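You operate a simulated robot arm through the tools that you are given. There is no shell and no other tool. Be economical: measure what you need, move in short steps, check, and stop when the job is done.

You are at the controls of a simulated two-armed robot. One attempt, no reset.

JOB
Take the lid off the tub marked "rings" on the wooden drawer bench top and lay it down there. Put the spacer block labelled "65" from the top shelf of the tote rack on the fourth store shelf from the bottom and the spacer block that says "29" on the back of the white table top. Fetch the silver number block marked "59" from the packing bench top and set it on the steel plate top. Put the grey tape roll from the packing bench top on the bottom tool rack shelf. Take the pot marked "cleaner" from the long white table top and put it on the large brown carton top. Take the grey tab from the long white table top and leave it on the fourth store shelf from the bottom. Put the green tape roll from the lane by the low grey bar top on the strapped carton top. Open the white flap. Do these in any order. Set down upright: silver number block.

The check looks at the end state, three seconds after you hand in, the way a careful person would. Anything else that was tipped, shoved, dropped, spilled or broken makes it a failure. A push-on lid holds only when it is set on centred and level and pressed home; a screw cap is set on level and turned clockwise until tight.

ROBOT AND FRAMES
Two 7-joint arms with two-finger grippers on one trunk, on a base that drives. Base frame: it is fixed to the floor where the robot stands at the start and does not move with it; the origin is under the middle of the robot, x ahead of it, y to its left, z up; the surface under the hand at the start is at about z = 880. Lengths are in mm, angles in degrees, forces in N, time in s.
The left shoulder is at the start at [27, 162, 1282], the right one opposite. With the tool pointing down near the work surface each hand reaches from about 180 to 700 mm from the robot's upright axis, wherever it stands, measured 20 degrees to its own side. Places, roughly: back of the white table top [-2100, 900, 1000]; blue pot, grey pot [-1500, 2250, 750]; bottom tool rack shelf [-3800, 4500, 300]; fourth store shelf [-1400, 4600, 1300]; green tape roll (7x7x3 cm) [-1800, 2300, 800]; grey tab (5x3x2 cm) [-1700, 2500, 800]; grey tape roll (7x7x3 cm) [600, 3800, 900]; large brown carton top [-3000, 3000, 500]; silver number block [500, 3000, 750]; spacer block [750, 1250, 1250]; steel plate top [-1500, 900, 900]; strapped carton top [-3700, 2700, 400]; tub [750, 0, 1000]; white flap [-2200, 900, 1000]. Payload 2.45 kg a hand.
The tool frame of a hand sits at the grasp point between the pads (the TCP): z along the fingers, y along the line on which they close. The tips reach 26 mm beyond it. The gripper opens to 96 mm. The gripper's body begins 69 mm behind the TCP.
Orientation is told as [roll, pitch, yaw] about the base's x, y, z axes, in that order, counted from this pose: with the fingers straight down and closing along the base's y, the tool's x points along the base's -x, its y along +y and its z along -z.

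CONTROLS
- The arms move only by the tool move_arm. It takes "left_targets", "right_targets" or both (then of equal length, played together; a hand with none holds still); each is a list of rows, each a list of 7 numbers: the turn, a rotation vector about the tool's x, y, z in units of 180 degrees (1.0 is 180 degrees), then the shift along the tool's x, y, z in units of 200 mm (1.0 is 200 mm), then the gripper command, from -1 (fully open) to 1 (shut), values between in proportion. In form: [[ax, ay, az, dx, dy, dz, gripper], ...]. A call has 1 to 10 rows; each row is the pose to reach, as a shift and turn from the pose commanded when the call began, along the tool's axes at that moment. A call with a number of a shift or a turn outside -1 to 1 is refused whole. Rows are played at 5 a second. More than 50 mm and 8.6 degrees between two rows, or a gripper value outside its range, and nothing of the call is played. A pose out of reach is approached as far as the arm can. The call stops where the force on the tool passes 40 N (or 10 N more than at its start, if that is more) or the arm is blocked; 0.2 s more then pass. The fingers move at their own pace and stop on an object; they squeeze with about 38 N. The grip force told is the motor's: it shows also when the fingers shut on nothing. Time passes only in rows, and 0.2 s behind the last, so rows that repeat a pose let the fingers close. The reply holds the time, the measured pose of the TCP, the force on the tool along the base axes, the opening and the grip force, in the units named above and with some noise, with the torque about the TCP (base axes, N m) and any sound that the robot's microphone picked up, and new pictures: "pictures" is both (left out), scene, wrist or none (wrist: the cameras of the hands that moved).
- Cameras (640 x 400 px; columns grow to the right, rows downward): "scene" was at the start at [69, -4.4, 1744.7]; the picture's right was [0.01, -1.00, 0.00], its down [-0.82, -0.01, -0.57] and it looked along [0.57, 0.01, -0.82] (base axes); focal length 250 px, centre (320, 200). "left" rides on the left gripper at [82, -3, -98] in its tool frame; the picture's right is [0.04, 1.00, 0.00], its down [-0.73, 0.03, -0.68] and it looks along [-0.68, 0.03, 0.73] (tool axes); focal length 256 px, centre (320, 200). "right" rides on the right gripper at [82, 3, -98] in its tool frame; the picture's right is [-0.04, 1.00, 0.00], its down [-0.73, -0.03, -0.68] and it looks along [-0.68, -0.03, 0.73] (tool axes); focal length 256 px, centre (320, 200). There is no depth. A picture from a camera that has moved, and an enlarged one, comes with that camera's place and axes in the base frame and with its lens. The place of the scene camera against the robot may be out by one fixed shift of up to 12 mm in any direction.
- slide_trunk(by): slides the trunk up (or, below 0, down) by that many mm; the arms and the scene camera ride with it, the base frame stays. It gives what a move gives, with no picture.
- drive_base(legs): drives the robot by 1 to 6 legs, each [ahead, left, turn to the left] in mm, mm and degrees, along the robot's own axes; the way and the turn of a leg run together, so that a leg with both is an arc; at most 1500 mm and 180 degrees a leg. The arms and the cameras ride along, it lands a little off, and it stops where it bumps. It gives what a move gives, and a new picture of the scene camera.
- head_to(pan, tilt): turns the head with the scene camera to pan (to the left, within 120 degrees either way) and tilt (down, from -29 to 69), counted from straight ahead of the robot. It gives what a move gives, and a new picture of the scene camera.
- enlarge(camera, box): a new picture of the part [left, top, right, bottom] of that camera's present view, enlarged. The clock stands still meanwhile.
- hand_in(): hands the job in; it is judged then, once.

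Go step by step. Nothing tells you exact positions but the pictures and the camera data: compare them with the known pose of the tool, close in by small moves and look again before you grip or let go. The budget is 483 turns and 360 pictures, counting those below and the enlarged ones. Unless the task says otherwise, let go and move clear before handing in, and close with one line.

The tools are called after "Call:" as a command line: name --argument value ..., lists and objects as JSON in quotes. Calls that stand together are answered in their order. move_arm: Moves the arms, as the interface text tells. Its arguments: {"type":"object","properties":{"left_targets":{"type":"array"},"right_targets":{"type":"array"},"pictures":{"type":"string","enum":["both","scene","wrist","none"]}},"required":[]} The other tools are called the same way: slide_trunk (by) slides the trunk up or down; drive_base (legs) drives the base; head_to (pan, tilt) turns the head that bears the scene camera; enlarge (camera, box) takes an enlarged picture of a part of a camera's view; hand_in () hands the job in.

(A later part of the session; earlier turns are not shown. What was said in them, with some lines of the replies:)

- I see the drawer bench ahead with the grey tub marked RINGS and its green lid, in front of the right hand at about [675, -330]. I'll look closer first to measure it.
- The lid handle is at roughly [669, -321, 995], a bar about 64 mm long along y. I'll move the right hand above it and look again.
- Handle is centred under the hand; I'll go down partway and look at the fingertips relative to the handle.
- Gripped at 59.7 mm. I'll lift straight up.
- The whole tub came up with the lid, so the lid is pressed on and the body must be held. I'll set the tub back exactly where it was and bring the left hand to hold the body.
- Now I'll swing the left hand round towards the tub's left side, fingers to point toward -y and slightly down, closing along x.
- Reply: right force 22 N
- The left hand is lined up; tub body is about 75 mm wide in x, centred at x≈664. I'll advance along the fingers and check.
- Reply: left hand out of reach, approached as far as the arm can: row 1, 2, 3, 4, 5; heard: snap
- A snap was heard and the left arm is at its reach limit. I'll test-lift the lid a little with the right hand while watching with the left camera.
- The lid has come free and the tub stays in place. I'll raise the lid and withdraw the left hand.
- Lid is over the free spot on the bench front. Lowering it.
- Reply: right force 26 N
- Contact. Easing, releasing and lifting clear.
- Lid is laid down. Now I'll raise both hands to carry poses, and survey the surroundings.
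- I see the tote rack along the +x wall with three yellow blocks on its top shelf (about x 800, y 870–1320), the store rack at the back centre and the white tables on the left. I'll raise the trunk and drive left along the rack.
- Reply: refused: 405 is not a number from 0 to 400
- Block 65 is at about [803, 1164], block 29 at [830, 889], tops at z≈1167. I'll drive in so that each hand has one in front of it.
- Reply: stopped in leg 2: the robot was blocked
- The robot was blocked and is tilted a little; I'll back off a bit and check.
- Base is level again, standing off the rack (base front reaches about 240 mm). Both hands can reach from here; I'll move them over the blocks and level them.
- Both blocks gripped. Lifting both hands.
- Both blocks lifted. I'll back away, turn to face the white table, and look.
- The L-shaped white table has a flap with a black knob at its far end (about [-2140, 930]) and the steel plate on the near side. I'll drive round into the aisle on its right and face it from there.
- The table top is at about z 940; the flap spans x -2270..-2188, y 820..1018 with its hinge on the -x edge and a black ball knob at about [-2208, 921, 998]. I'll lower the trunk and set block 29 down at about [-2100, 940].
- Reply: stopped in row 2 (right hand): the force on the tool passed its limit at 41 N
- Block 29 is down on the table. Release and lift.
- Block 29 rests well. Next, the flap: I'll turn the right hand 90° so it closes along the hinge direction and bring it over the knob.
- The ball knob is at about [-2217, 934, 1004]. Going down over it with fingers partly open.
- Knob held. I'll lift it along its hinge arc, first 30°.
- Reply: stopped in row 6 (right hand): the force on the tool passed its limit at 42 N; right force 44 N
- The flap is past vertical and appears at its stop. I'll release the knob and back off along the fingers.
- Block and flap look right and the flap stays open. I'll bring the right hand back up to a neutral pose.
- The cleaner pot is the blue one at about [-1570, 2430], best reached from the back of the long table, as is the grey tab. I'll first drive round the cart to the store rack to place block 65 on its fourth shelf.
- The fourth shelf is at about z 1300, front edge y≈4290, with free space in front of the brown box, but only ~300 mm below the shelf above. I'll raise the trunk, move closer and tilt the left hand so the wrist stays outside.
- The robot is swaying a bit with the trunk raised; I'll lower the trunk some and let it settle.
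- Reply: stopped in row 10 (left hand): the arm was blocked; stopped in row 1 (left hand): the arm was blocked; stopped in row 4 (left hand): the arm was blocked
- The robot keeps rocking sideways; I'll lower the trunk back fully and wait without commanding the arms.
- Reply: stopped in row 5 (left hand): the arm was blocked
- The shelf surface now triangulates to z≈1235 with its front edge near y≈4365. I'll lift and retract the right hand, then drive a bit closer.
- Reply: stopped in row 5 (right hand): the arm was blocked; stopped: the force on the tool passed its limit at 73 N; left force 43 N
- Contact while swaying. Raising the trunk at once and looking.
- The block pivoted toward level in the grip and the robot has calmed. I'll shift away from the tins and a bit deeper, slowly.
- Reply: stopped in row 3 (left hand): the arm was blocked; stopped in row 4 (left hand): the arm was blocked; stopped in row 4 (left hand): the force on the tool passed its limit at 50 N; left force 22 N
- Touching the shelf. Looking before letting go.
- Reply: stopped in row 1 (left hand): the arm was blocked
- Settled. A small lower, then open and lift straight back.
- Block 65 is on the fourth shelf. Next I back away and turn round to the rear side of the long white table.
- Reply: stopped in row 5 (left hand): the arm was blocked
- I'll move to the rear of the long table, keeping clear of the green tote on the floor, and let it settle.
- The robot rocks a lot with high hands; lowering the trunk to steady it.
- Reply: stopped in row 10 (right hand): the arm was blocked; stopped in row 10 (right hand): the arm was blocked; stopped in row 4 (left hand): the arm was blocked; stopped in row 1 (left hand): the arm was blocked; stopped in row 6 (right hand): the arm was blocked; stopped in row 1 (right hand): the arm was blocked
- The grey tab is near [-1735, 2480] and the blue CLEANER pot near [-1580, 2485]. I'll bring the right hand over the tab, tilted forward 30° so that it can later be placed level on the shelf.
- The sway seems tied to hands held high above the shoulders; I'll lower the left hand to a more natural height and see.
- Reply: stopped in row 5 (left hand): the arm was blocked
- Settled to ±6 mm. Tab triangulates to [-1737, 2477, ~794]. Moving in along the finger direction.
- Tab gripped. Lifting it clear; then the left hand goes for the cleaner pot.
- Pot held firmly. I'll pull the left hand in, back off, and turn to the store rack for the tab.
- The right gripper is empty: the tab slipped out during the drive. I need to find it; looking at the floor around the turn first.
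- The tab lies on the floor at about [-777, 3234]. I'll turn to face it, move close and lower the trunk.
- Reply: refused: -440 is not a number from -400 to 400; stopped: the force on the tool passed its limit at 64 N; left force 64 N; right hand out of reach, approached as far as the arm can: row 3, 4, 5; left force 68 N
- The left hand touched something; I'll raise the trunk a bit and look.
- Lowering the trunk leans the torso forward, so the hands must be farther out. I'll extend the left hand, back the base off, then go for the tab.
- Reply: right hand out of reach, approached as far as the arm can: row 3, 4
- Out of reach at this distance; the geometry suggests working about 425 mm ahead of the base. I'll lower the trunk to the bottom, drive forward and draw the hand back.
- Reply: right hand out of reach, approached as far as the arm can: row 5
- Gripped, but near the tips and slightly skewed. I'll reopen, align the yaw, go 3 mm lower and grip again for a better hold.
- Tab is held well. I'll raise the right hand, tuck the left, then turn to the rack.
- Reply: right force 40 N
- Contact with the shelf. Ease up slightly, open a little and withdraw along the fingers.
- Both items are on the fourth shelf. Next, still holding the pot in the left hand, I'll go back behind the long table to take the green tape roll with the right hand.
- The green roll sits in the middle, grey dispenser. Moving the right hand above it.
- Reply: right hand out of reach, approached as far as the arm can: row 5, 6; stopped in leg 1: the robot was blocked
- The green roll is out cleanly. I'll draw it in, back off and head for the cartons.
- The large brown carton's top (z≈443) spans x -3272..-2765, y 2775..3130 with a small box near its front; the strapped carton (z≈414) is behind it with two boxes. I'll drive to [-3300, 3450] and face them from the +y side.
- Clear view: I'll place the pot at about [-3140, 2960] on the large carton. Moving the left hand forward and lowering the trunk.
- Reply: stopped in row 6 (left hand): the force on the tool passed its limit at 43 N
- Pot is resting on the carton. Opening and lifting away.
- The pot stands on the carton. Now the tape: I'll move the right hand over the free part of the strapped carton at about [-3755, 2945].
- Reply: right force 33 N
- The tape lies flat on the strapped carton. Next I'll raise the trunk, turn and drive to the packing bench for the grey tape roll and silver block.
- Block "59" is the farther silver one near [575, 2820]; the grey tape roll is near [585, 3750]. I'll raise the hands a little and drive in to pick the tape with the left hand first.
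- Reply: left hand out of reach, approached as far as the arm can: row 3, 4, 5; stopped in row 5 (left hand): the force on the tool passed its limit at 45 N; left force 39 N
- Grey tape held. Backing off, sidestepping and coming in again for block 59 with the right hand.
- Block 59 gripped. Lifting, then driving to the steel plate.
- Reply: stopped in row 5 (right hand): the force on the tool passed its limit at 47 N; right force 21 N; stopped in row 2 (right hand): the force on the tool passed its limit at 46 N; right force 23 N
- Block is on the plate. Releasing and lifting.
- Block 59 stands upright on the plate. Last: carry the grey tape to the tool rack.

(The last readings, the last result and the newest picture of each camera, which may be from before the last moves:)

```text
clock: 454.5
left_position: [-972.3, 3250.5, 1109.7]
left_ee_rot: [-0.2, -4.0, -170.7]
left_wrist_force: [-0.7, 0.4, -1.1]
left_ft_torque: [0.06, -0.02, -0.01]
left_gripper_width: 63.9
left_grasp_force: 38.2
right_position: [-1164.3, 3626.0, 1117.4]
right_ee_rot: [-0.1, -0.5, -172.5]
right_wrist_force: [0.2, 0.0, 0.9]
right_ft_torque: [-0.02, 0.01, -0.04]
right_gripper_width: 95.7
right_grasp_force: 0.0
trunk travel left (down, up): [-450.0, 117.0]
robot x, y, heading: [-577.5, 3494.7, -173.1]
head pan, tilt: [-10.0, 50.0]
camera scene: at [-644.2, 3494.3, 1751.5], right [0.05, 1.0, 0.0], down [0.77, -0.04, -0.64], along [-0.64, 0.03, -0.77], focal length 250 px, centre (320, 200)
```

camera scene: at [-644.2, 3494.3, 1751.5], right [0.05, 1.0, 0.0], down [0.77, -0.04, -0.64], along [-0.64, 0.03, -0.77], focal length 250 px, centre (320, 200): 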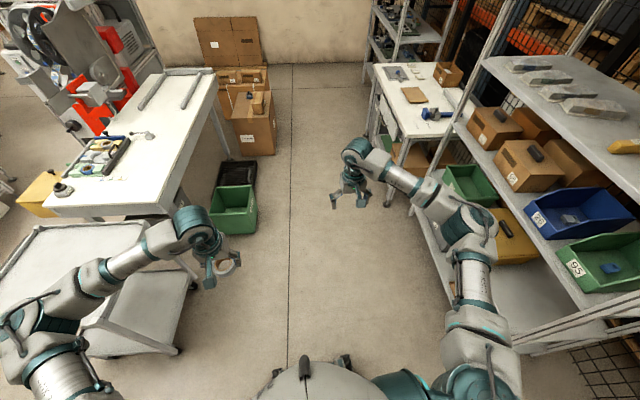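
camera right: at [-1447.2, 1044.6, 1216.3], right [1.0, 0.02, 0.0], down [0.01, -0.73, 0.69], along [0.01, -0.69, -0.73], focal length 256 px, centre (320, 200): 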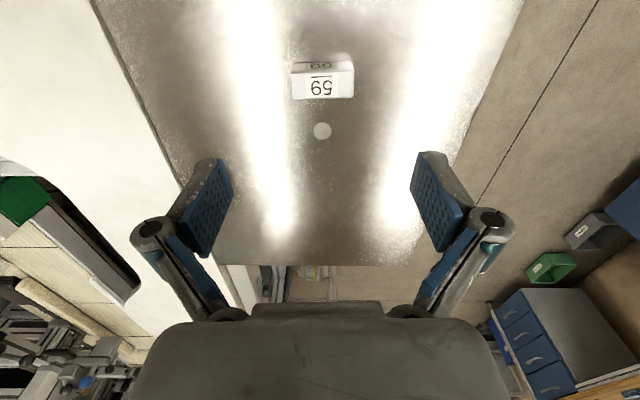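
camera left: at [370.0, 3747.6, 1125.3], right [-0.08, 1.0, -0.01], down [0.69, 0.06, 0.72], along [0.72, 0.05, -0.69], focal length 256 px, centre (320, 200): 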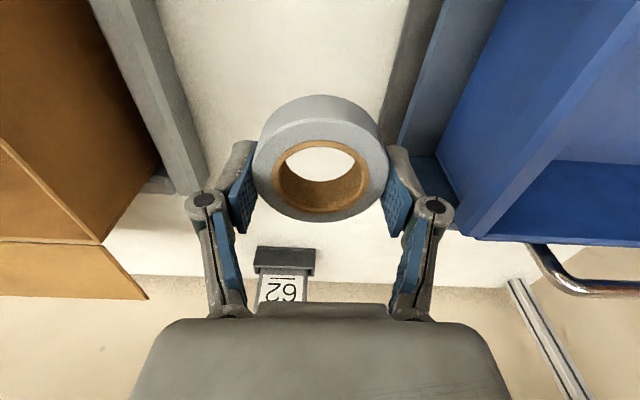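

Call:
drive_base --legs '[[0, 0, -6.9], [1500, 0, 0], [1500, 0, 0], [0, 0, -90]]'

Call:
head_to --pan 0 --tilt 40

```text
clock: 473.5
left_position: [-3758.2, 3961.0, 1110.0]
left_ee_rot: [-0.2, -4.1, 89.7]
left_wrist_force: [0.2, 0.1, -0.9]
left_ft_torque: [0.02, 0.02, -0.01]
left_gripper_width: 63.8
left_grasp_force: 38.0
right_position: [-3353.1, 4086.9, 1119.8]
right_ee_rot: [-0.2, -0.7, 87.9]
right_wrist_force: [0.5, 0.2, 0.3]
right_ft_torque: [-0.03, -0.02, 0.03]
right_gripper_width: 96.1
right_grasp_force: 0.1
trunk travel left (down, up): [-450.0, 117.0]
robot x, y, heading: [-3580.6, 3534.9, 87.3]
head pan, tilt: [-10.0, 50.0]
camera scene: at [-3557.7, 3598.1, 1751.5], right [0.98, -0.22, 0.0], down [-0.17, -0.75, -0.64], along [0.14, 0.62, -0.77], focal length 250 px, centre (320, 200)
```

scene: 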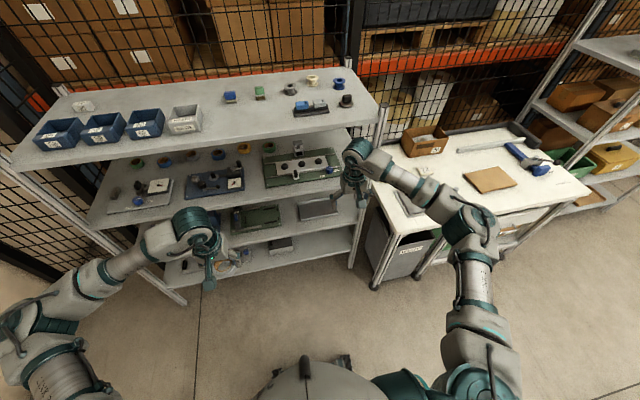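

```text
clock: 474.2
left_position: [-3756.3, 3957.7, 1112.2]
left_ee_rot: [-0.2, -4.3, 89.8]
left_wrist_force: [-0.2, 0.3, -0.7]
left_ft_torque: [0.0, -0.01, -0.02]
left_gripper_width: 64.0
left_grasp_force: 37.8
right_position: [-3353.4, 4083.1, 1122.1]
right_ee_rot: [0.0, -0.9, 87.9]
right_wrist_force: [-0.5, 0.1, 0.2]
right_ft_torque: [0.02, 0.0, 0.02]
right_gripper_width: 96.0
right_grasp_force: 0.0
trunk travel left (down, up): [-450.0, 117.0]
robot x, y, heading: [-3579.4, 3539.3, 87.6]
head pan, tilt: [0.0, 40.0]
camera scene: at [-3570.2, 3607.9, 1765.6], right [1.0, -0.05, 0.0], down [-0.03, -0.65, -0.76], along [0.04, 0.76, -0.65], focal length 250 px, centre (320, 200)
```

scene: 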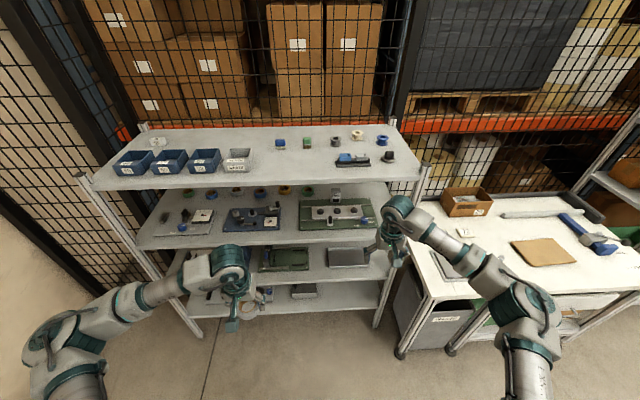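

Call:
enlarge --camera "scene" --box '[160, 200, 440, 350]'

```text
2.29 times, centred on (300, 275) of scene
camera zoom: at [-3570.2, 3607.9, 1765.6], right [1.0, -0.05, 0.0], down [-0.03, -0.65, -0.76], along [0.04, 0.76, -0.65], focal length 571 px, centre (366, 29)
```

zoom: 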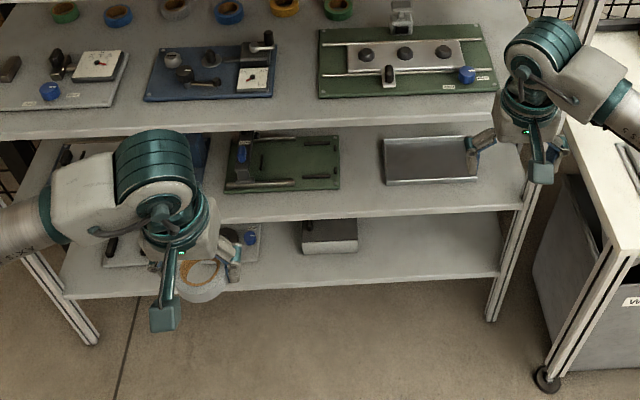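

The bottom shelf (z≈300, front edge y≈4308) has a free stretch right of the grey tin (x -3530..-3200). I'll tuck the right hand and drive so the left hand faces x≈-3440.

Call:
move_arm --right_targets '[[0, 0, 0, 0.19, -0.1, 0, -1], [0, 0, 0, 0.38, -0.2, 0, -1], [0, 0, 0, 0.57, -0.3, 0, -1], [0, 0, 0, 0.76, -0.4, 0, -1], [0, 0, 0, 0.95, -0.5, 0, -1]]' --pictures "none"

Call:
drive_base --legs '[[200, -290, 2.4]]'

Call:
move_arm --left_targets '[[0, -0.035, 0, -0.1, 0, 0, 1], [0, -0.07, 0, -0.2, 0, 0, 1], [0, -0.105, 0, -0.3, 0, 0, 1], [0, -0.14, 0, -0.4, 0, 0, 1], [0, -0.175, 0, -0.5, 0, 0, 1], [0, -0.175, 0, -0.5, 0, 0, 1], [0, -0.175, 0, -0.5, 0, 0, 1], [0, -0.175, 0, -0.5, 0, 0, 1], [0, -0.175, 0, -0.5, 0, 0, 1]]' --pictures "none"

```text
clock: 475.4
left_position: [-3755.5, 3955.8, 1114.6]
left_ee_rot: [-0.1, -4.5, 89.8]
left_wrist_force: [-0.6, 0.3, -1.4]
left_ft_torque: [0.01, 0.0, 0.0]
left_gripper_width: 64.1
left_grasp_force: 38.0
right_position: [-3259.2, 3887.9, 1119.0]
right_ee_rot: [-0.1, -1.0, 87.9]
right_wrist_force: [0.1, -0.6, 0.6]
right_ft_torque: [0.01, 0.02, 0.03]
right_gripper_width: 95.6
right_grasp_force: 0.0
trunk travel left (down, up): [-450.0, 117.0]
robot x, y, heading: [-3577.1, 3538.3, 87.5]
head pan, tilt: [0.0, 40.0]
```

```text
clock: 477.7
left_position: [-3499.1, 4147.6, 1109.8]
left_ee_rot: [-1.0, -4.1, 92.2]
left_wrist_force: [0.7, -0.1, -0.3]
left_ft_torque: [-0.03, 0.01, -0.01]
left_gripper_width: 63.9
left_grasp_force: 37.9
right_position: [-2999.8, 4101.3, 1123.2]
right_ee_rot: [-0.9, -0.9, 90.3]
right_wrist_force: [-0.1, -0.2, 0.7]
right_ft_torque: [-0.03, 0.01, -0.01]
right_gripper_width: 96.0
right_grasp_force: 0.0
trunk travel left (down, up): [-450.0, 117.0]
robot x, y, heading: [-3284.4, 3734.5, 89.5]
head pan, tilt: [0.0, 40.0]
camera scene: at [-3307.2, 3802.8, 1765.6], right [1.0, 0.0, 0.01], down [0.01, -0.64, -0.76], along [0.01, 0.76, -0.64], focal length 250 px, centre (320, 200)
```

scene: 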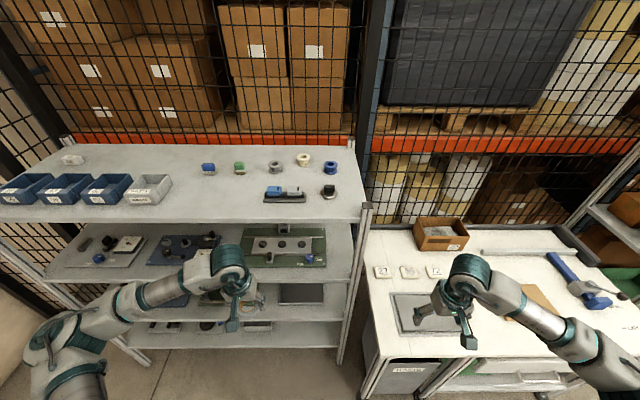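

```text
clock: 479.7
left_position: [-3494.2, 4244.3, 1119.7]
left_ee_rot: [-0.6, -35.8, 92.5]
left_wrist_force: [-0.1, 0.5, -0.4]
left_ft_torque: [0.02, 0.04, 0.0]
left_gripper_width: 64.0
left_grasp_force: 38.2
right_position: [-2991.3, 4099.1, 1122.0]
right_ee_rot: [-0.3, -1.0, 90.4]
right_wrist_force: [-0.5, -0.6, -0.2]
right_ft_torque: [-0.05, 0.0, -0.03]
right_gripper_width: 95.9
right_grasp_force: 0.0
trunk travel left (down, up): [-450.0, 117.0]
robot x, y, heading: [-3289.2, 3733.3, 89.8]
head pan, tilt: [0.0, 40.0]
```

Call:
move_arm --left_targets '[[0, 0, 0, 0.1, -0.05, -0.07, 1], [0, 0, 0, 0.19, -0.1, -0.14, 1], [0, 0, 0, 0.284, -0.2, -0.205, 1], [0, 0, 0, 0.284, -0.2, -0.205, 1], [0, 0, 0, 0.284, -0.2, -0.205, 1]]' --right_targets '[[0, 0, 0, 0.1, 0, -0.15, -1], [0, 0, 0, 0.2, 0, -0.3, -1], [0, 0, 0, 0.3, 0, -0.45, -1], [0, 0, 0, 0.4, 0, -0.6, -1], [0, 0, 0, 0.5, 0, -0.75, -1]]' --pictures "none"

Call:
slide_trunk --by -200

Call:
slide_trunk --by -130

Call:
move_arm --left_targets '[[0, 0, 0, 0.1, 0, 0.14, 1], [0, 0, 0, 0.2, 0, 0.28, 1], [0, 0, 0, 0.3, 0, 0.42, 1], [0, 0, 0, 0.4, 0, 0.56, 1], [0, 0, 0, 0.5, 0, 0.7, 1]]' --pictures "both"

```text
clock: 480.9
left_position: [-3438.4, 4174.9, 1121.8]
left_ee_rot: [0.2, -35.9, 92.0]
left_wrist_force: [-0.6, -0.1, -0.6]
left_ft_torque: [-0.04, 0.0, -0.02]
left_gripper_width: 64.2
left_grasp_force: 38.1
right_position: [-2976.9, 3997.6, 1267.6]
right_ee_rot: [0.2, -1.1, 90.3]
right_wrist_force: [1.3, 0.2, 0.0]
right_ft_torque: [-0.02, 0.03, -0.03]
right_gripper_width: 96.0
right_grasp_force: 0.2
trunk travel left (down, up): [-450.0, 117.0]
robot x, y, heading: [-3288.4, 3734.3, 89.9]
head pan, tilt: [0.0, 40.0]
```

```text
clock: 483.0
left_position: [-3444.3, 4175.4, 921.2]
left_ee_rot: [-0.2, -35.9, 92.3]
left_wrist_force: [0.9, -0.2, -0.2]
left_ft_torque: [-0.01, -0.01, -0.02]
left_gripper_width: 63.9
left_grasp_force: 38.2
right_position: [-2984.5, 3995.9, 1067.7]
right_ee_rot: [-0.2, -1.1, 90.3]
right_wrist_force: [-0.4, 0.0, -0.1]
right_ft_torque: [0.0, -0.01, 0.0]
right_gripper_width: 96.1
right_grasp_force: 0.0
trunk travel left (down, up): [-250.0, 317.0]
robot x, y, heading: [-3291.7, 3731.0, 90.0]
head pan, tilt: [0.0, 40.0]
```

```text
clock: 484.6
left_position: [-3443.2, 4178.5, 756.3]
left_ee_rot: [0.1, -30.4, 92.1]
left_wrist_force: [-0.2, -0.9, 0.3]
left_ft_torque: [0.02, 0.01, -0.04]
left_gripper_width: 63.9
left_grasp_force: 38.2
right_position: [-2983.1, 3995.9, 938.4]
right_ee_rot: [0.0, -1.1, 90.3]
right_wrist_force: [0.4, -0.2, 0.9]
right_ft_torque: [0.02, -0.03, -0.04]
right_gripper_width: 96.0
right_grasp_force: 0.1
trunk travel left (down, up): [-120.0, 447.0]
robot x, y, heading: [-3291.9, 3735.2, 89.8]
head pan, tilt: [0.0, 40.0]
```

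```text
clock: 485.8
left_position: [-3444.7, 4164.8, 581.4]
left_ee_rot: [0.1, -30.3, 92.1]
left_wrist_force: [0.0, 0.7, 0.4]
left_ft_torque: [0.01, 0.01, 0.02]
left_gripper_width: 63.9
left_grasp_force: 37.9
right_position: [-2983.8, 3997.1, 937.3]
right_ee_rot: [0.0, -0.9, 90.3]
right_wrist_force: [0.0, 0.1, 0.0]
right_ft_torque: [0.03, -0.03, -0.02]
right_gripper_width: 95.9
right_grasp_force: 0.1
trunk travel left (down, up): [-120.0, 447.0]
robot x, y, heading: [-3285.2, 3735.9, 89.8]
head pan, tilt: [0.0, 40.0]
camera scene: at [-3280.0, 4004.9, 1418.6], right [1.0, 0.0, 0.0], down [0.0, -0.65, -0.76], along [0.0, 0.76, -0.65], focal length 250 px, centre (320, 200)
camera left: at [-3435.9, 4045.5, 624.9], right [-1.0, -0.07, -0.02], down [-0.04, 0.29, 0.96], along [-0.06, 0.95, -0.29], focal length 256 px, centre (320, 200)
```

scene: 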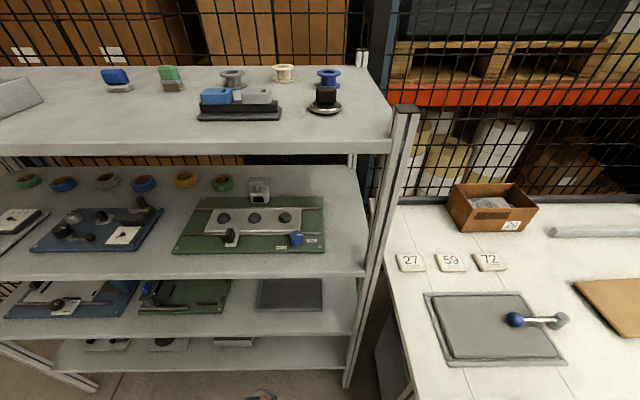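
left: 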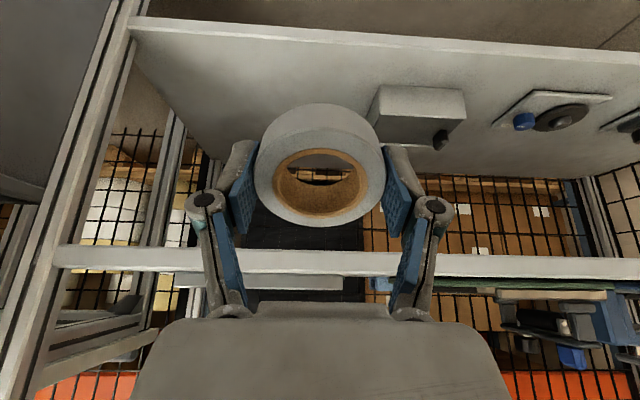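

Call:
move_arm --left_targets '[[0, -0.011, 0, 0.09, 0, 0.155, 1], [0, -0.022, 0, 0.18, 0, 0.31, 1], [0, -0.033, 0, 0.27, 0, 0.466, 1], [0, -0.044, 0, 0.36, 0, 0.62, 1], [0, -0.054, 0, 0.455, 0, 0.777, 1]]' --pictures "none"

Call:
move_arm --left_targets '[[0, 0, 0, -0.16, 0, 0.135, 1], [0, 0, 0, -0.32, 0, 0.27, 1], [0, 0, 0, -0.48, 0, 0.405, 1], [0, 0, 0, -0.64, 0, 0.54, 1], [0, 0, 0, -0.75, 0, 0.63, 1], [0, 0, 0, -0.75, 0, 0.63, 1]]' --pictures "wrist"

```text
clock: 487.0
left_position: [-3396.4, 4186.4, 425.9]
left_ee_rot: [2.1, -38.7, 92.1]
left_wrist_force: [0.6, -1.0, -0.4]
left_ft_torque: [-0.03, 0.02, 0.0]
left_gripper_width: 64.0
left_grasp_force: 37.6
left hand out of reach, approached as far as the arm can: row 3, 4, 5
right_position: [-2984.5, 3995.9, 937.9]
right_ee_rot: [-0.2, -1.0, 90.3]
right_wrist_force: [0.4, 0.4, -0.3]
right_ft_torque: [-0.01, -0.01, 0.02]
right_gripper_width: 95.7
right_grasp_force: 0.0
trunk travel left (down, up): [-120.0, 447.0]
robot x, y, heading: [-3291.6, 3733.4, 89.8]
head pan, tilt: [0.0, 40.0]
```

```text
clock: 488.4
left_position: [-3402.5, 4380.7, 425.2]
left_ee_rot: [0.1, -40.0, 92.1]
left_wrist_force: [0.1, -0.1, -1.0]
left_ft_torque: [0.04, 0.05, 0.0]
left_gripper_width: 64.2
left_grasp_force: 38.0
left hand out of reach, approached as far as the arm can: row 1
right_position: [-2984.0, 3996.7, 938.9]
right_ee_rot: [0.0, -1.0, 90.4]
right_wrist_force: [-0.3, 0.4, -0.1]
right_ft_torque: [-0.02, -0.02, 0.02]
right_gripper_width: 96.0
right_grasp_force: 0.1
trunk travel left (down, up): [-120.0, 447.0]
robot x, y, heading: [-3289.4, 3734.6, 89.9]
head pan, tilt: [0.0, 40.0]
camera left: at [-3394.4, 4256.1, 447.7], right [-1.0, -0.07, -0.02], down [-0.03, 0.12, 0.99], along [-0.07, 0.99, -0.13], focal length 256 px, centre (320, 200)
```

left: 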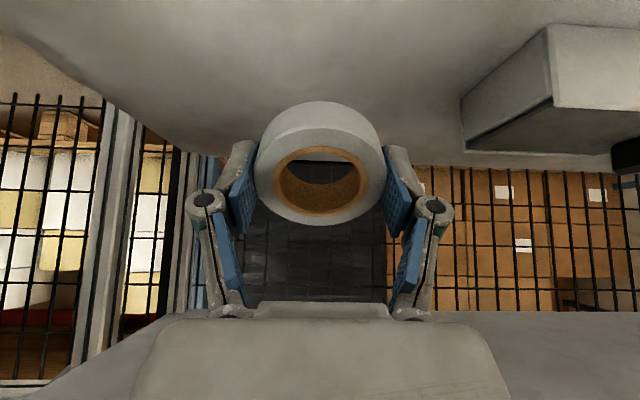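

Call:
move_arm --left_targets '[[0, 0, 0, 0.06, 0, 0.075, 1], [0, 0, 0, 0.12, 0, 0.15, 1], [0, 0, 0, 0.18, 0, 0.22, 1]]' --pictures "none"

Call:
move_arm --left_targets '[[0, 0, 0, 0.013, 0, 0.0153, 1], [0, 0, 0, 0.026, 0, 0.031, 1], [0, 0, 0, 0.039, 0, 0.046, 1], [0, 0, 0, 0.051, 0, 0.061, 1], [0, 0, 0, 0.064, 0, 0.077, 1], [0, 0, 0, 0.077, 0, 0.092, 1], [0, 0, 0, 0.09, 0, 0.107, 1], [0, 0, 0, 0.103, 0, 0.123, 1]]' --pictures "wrist"

```text
clock: 489.2
left_position: [-3402.6, 4382.5, 366.8]
left_ee_rot: [0.2, -40.1, 92.1]
left_wrist_force: [-0.3, -0.2, 0.0]
left_ft_torque: [-0.01, 0.0, -0.02]
left_gripper_width: 64.0
left_grasp_force: 38.0
right_position: [-2983.1, 3997.2, 937.8]
right_ee_rot: [0.0, -0.9, 90.3]
right_wrist_force: [-0.7, 0.1, 0.0]
right_ft_torque: [-0.02, 0.0, 0.03]
right_gripper_width: 96.2
right_grasp_force: 0.1
trunk travel left (down, up): [-120.0, 447.0]
robot x, y, heading: [-3288.3, 3737.5, 89.9]
head pan, tilt: [0.0, 40.0]
```

```text
clock: 491.0
left_position: [-3401.3, 4383.9, 338.4]
left_ee_rot: [0.2, -40.2, 92.0]
left_wrist_force: [-0.8, -3.6, 13.3]
left_ft_torque: [-0.35, 0.04, -0.01]
left_gripper_width: 64.1
left_grasp_force: 38.1
right_position: [-2982.0, 3995.5, 938.0]
right_ee_rot: [0.1, -1.2, 90.3]
right_wrist_force: [1.0, 0.9, -0.1]
right_ft_torque: [0.0, 0.01, 0.01]
right_gripper_width: 96.0
right_grasp_force: 0.0
trunk travel left (down, up): [-120.0, 447.0]
robot x, y, heading: [-3286.7, 3735.4, 90.2]
head pan, tilt: [0.0, 40.0]
camera left: at [-3393.1, 4258.8, 360.2], right [-1.0, -0.07, -0.02], down [-0.03, 0.12, 0.99], along [-0.06, 0.99, -0.12], focal length 256 px, centre (320, 200)
```

left: 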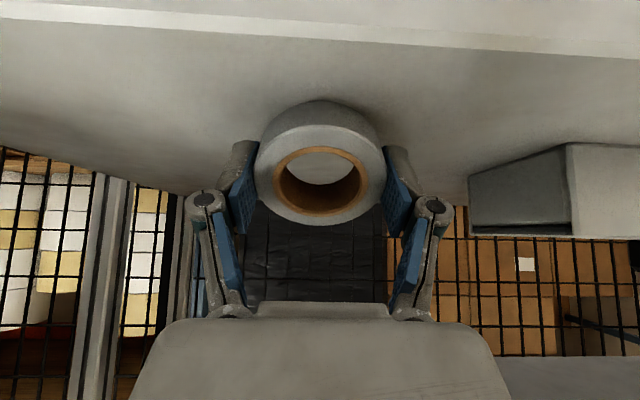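

Call:
move_arm --left_targets '[[0, 0, 0, 0.01, 0, 0.012, 1], [0, 0, 0, 0.02, 0, 0.024, 1], [0, 0, 0, 0.03, 0, 0.036, 1], [0, 0, 0, 0.04, 0, 0.048, 1], [0, 0, 0, 0.05, 0, 0.06, 1]]' --pictures "wrist"

```text
clock: 492.2
left_position: [-3402.7, 4383.4, 323.3]
left_ee_rot: [0.0, -40.4, 92.1]
left_wrist_force: [-0.7, -2.1, 37.0]
left_ft_torque: [-0.21, -0.54, 0.02]
left_gripper_width: 63.8
left_grasp_force: 37.9
right_position: [-2982.9, 3992.3, 938.3]
right_ee_rot: [0.1, -1.2, 90.3]
right_wrist_force: [0.3, 0.3, 0.0]
right_ft_torque: [-0.02, -0.02, -0.03]
right_gripper_width: 95.9
right_grasp_force: 0.2
trunk travel left (down, up): [-120.0, 447.0]
robot x, y, heading: [-3285.3, 3738.8, 89.8]
head pan, tilt: [0.0, 40.0]
camera left: at [-3393.7, 4258.4, 346.0], right [-1.0, -0.07, -0.02], down [-0.03, 0.12, 0.99], along [-0.07, 0.99, -0.12], focal length 256 px, centre (320, 200)
```

left: 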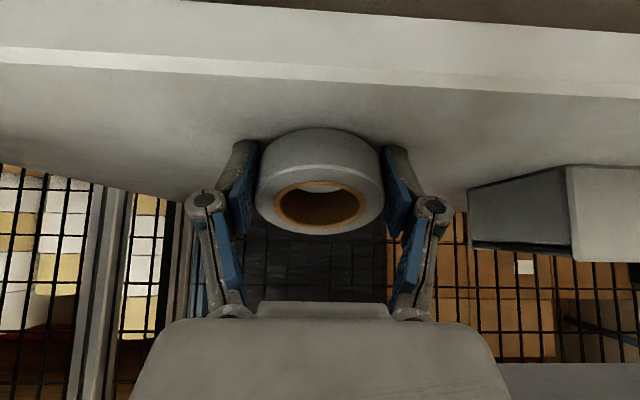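

The roll has levelled on the shelf. Easing, releasing and withdrawing.

Call:
move_arm --left_targets '[[0, 0, 0, -0.008, 0, -0.012, 1], [0, 0, 0, -0.008, 0, -0.012, 0], [0, 0, 0, -0.008, 0, -0.012, -0.6], [0, 0, 0, -0.008, 0, -0.012, -0.8], [0, 0, 0, -0.008, 0, -0.12, -0.8], [0, 0, 0, -0.008, 0, -0.3, -0.8], [0, 0, 0, 0.05, 0, -0.5, -0.8], [0, 0, 0, 0.15, 0, -0.65, -0.8]]' --pictures "wrist"

```text
clock: 494.0
left_position: [-3398.6, 4274.8, 400.2]
left_ee_rot: [0.5, -39.8, 92.1]
left_wrist_force: [-0.2, 0.4, -0.5]
left_ft_torque: [0.01, 0.02, 0.01]
left_gripper_width: 86.9
left_grasp_force: 0.0
right_position: [-2982.3, 3996.3, 936.7]
right_ee_rot: [0.0, -0.9, 90.4]
right_wrist_force: [0.5, 0.1, 0.0]
right_ft_torque: [-0.04, 0.01, 0.0]
right_gripper_width: 96.1
right_grasp_force: 0.1
trunk travel left (down, up): [-120.0, 447.0]
robot x, y, heading: [-3286.3, 3735.6, 90.0]
head pan, tilt: [0.0, 40.0]
camera left: at [-3389.9, 4150.3, 422.5], right [-1.0, -0.07, -0.02], down [-0.03, 0.13, 0.99], along [-0.07, 0.99, -0.13], focal length 256 px, centre (320, 200)
```

left: 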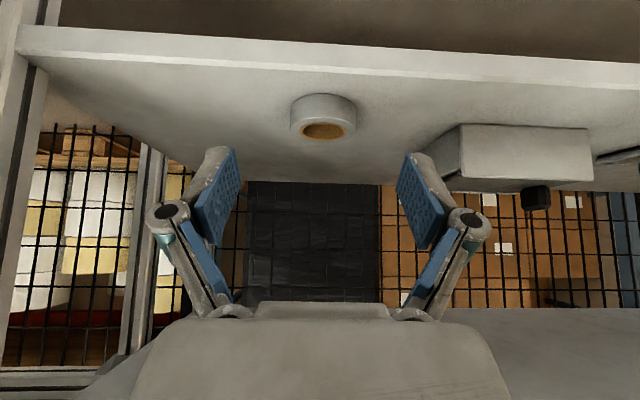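

The grey roll lies flat on the bottom shelf. I'll back clear of the rack and take a last look.

Call:
drive_base --legs '[[-250, 0, 0]]'

Call:
slide_trunk --by 300

Call:
head_to --pan 0 --tilt 45

```text
clock: 495.8
left_position: [-3400.0, 4027.1, 399.5]
left_ee_rot: [0.3, -39.9, 92.3]
left_wrist_force: [0.4, -0.7, 0.4]
left_ft_torque: [0.03, 0.01, -0.01]
left_gripper_width: 86.6
left_grasp_force: 0.0
right_position: [-2984.2, 3749.5, 937.2]
right_ee_rot: [0.1, -1.1, 90.6]
right_wrist_force: [0.4, 0.1, 0.9]
right_ft_torque: [0.0, 0.0, -0.02]
right_gripper_width: 96.2
right_grasp_force: 0.0
trunk travel left (down, up): [-120.0, 447.0]
robot x, y, heading: [-3286.0, 3485.1, 90.3]
head pan, tilt: [0.0, 40.0]
camera scene: at [-3280.0, 3756.9, 1418.7], right [1.0, 0.0, 0.0], down [0.0, -0.65, -0.76], along [0.0, 0.76, -0.65], focal length 250 px, centre (320, 200)
```

scene: 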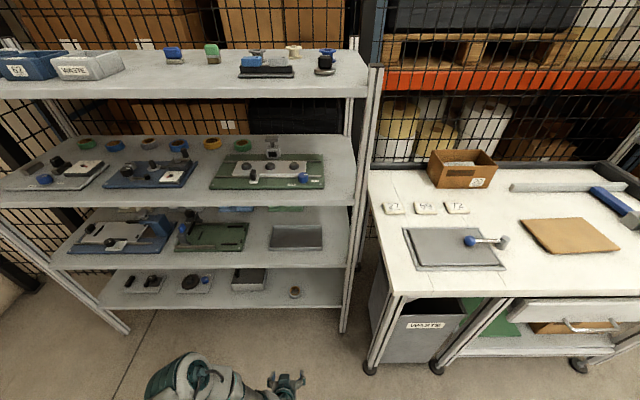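

```text
clock: 498.8
left_position: [-3401.8, 4025.9, 701.1]
left_ee_rot: [0.2, -40.1, 92.4]
left_wrist_force: [0.3, -0.1, -0.4]
left_ft_torque: [0.01, 0.03, -0.06]
left_gripper_width: 86.5
left_grasp_force: 0.0
right_position: [-2984.7, 3746.6, 1239.5]
right_ee_rot: [-0.1, -1.2, 90.6]
right_wrist_force: [0.3, 0.0, 0.0]
right_ft_torque: [0.02, 0.0, -0.02]
right_gripper_width: 96.0
right_grasp_force: 0.1
trunk travel left (down, up): [-420.0, 147.0]
robot x, y, heading: [-3284.1, 3489.8, 90.0]
head pan, tilt: [0.0, 40.0]
```

```text
clock: 499.5
left_position: [-3401.7, 4025.8, 702.6]
left_ee_rot: [0.3, -40.1, 92.4]
left_wrist_force: [1.0, -0.5, 0.6]
left_ft_torque: [-0.02, -0.01, 0.02]
left_gripper_width: 86.3
left_grasp_force: 0.0
right_position: [-2985.1, 3747.6, 1239.8]
right_ee_rot: [-0.1, -1.2, 90.6]
right_wrist_force: [0.2, -0.7, 1.0]
right_ft_torque: [-0.02, -0.01, 0.0]
right_gripper_width: 96.0
right_grasp_force: 0.0
trunk travel left (down, up): [-420.0, 147.0]
robot x, y, heading: [-3290.2, 3487.9, 90.3]
head pan, tilt: [0.0, 45.0]
camera scene: at [-3279.4, 3556.7, 1728.5], right [1.0, 0.0, 0.0], down [0.0, -0.71, -0.71], along [0.0, 0.71, -0.71], focal length 250 px, centre (320, 200)
```

scene: 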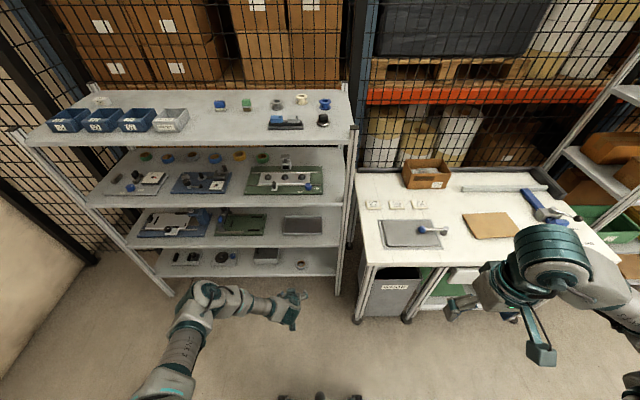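

Everything in view is as it should be: the grey roll is on the bottom tool rack shelf, both grippers are empty and both hands are clear. I'm handing in.

Call:
hand_in

```text
The job is handed in.
```

All nine tasks are done and the job is handed in. The grey tab slipped out of the gripper once during a drive and fell to the floor; I picked it up and put it on the fourth store shelf as asked. The base also bumped the tote rack and the legs by the long white table lightly, and I saw nothing moved in the pictures.
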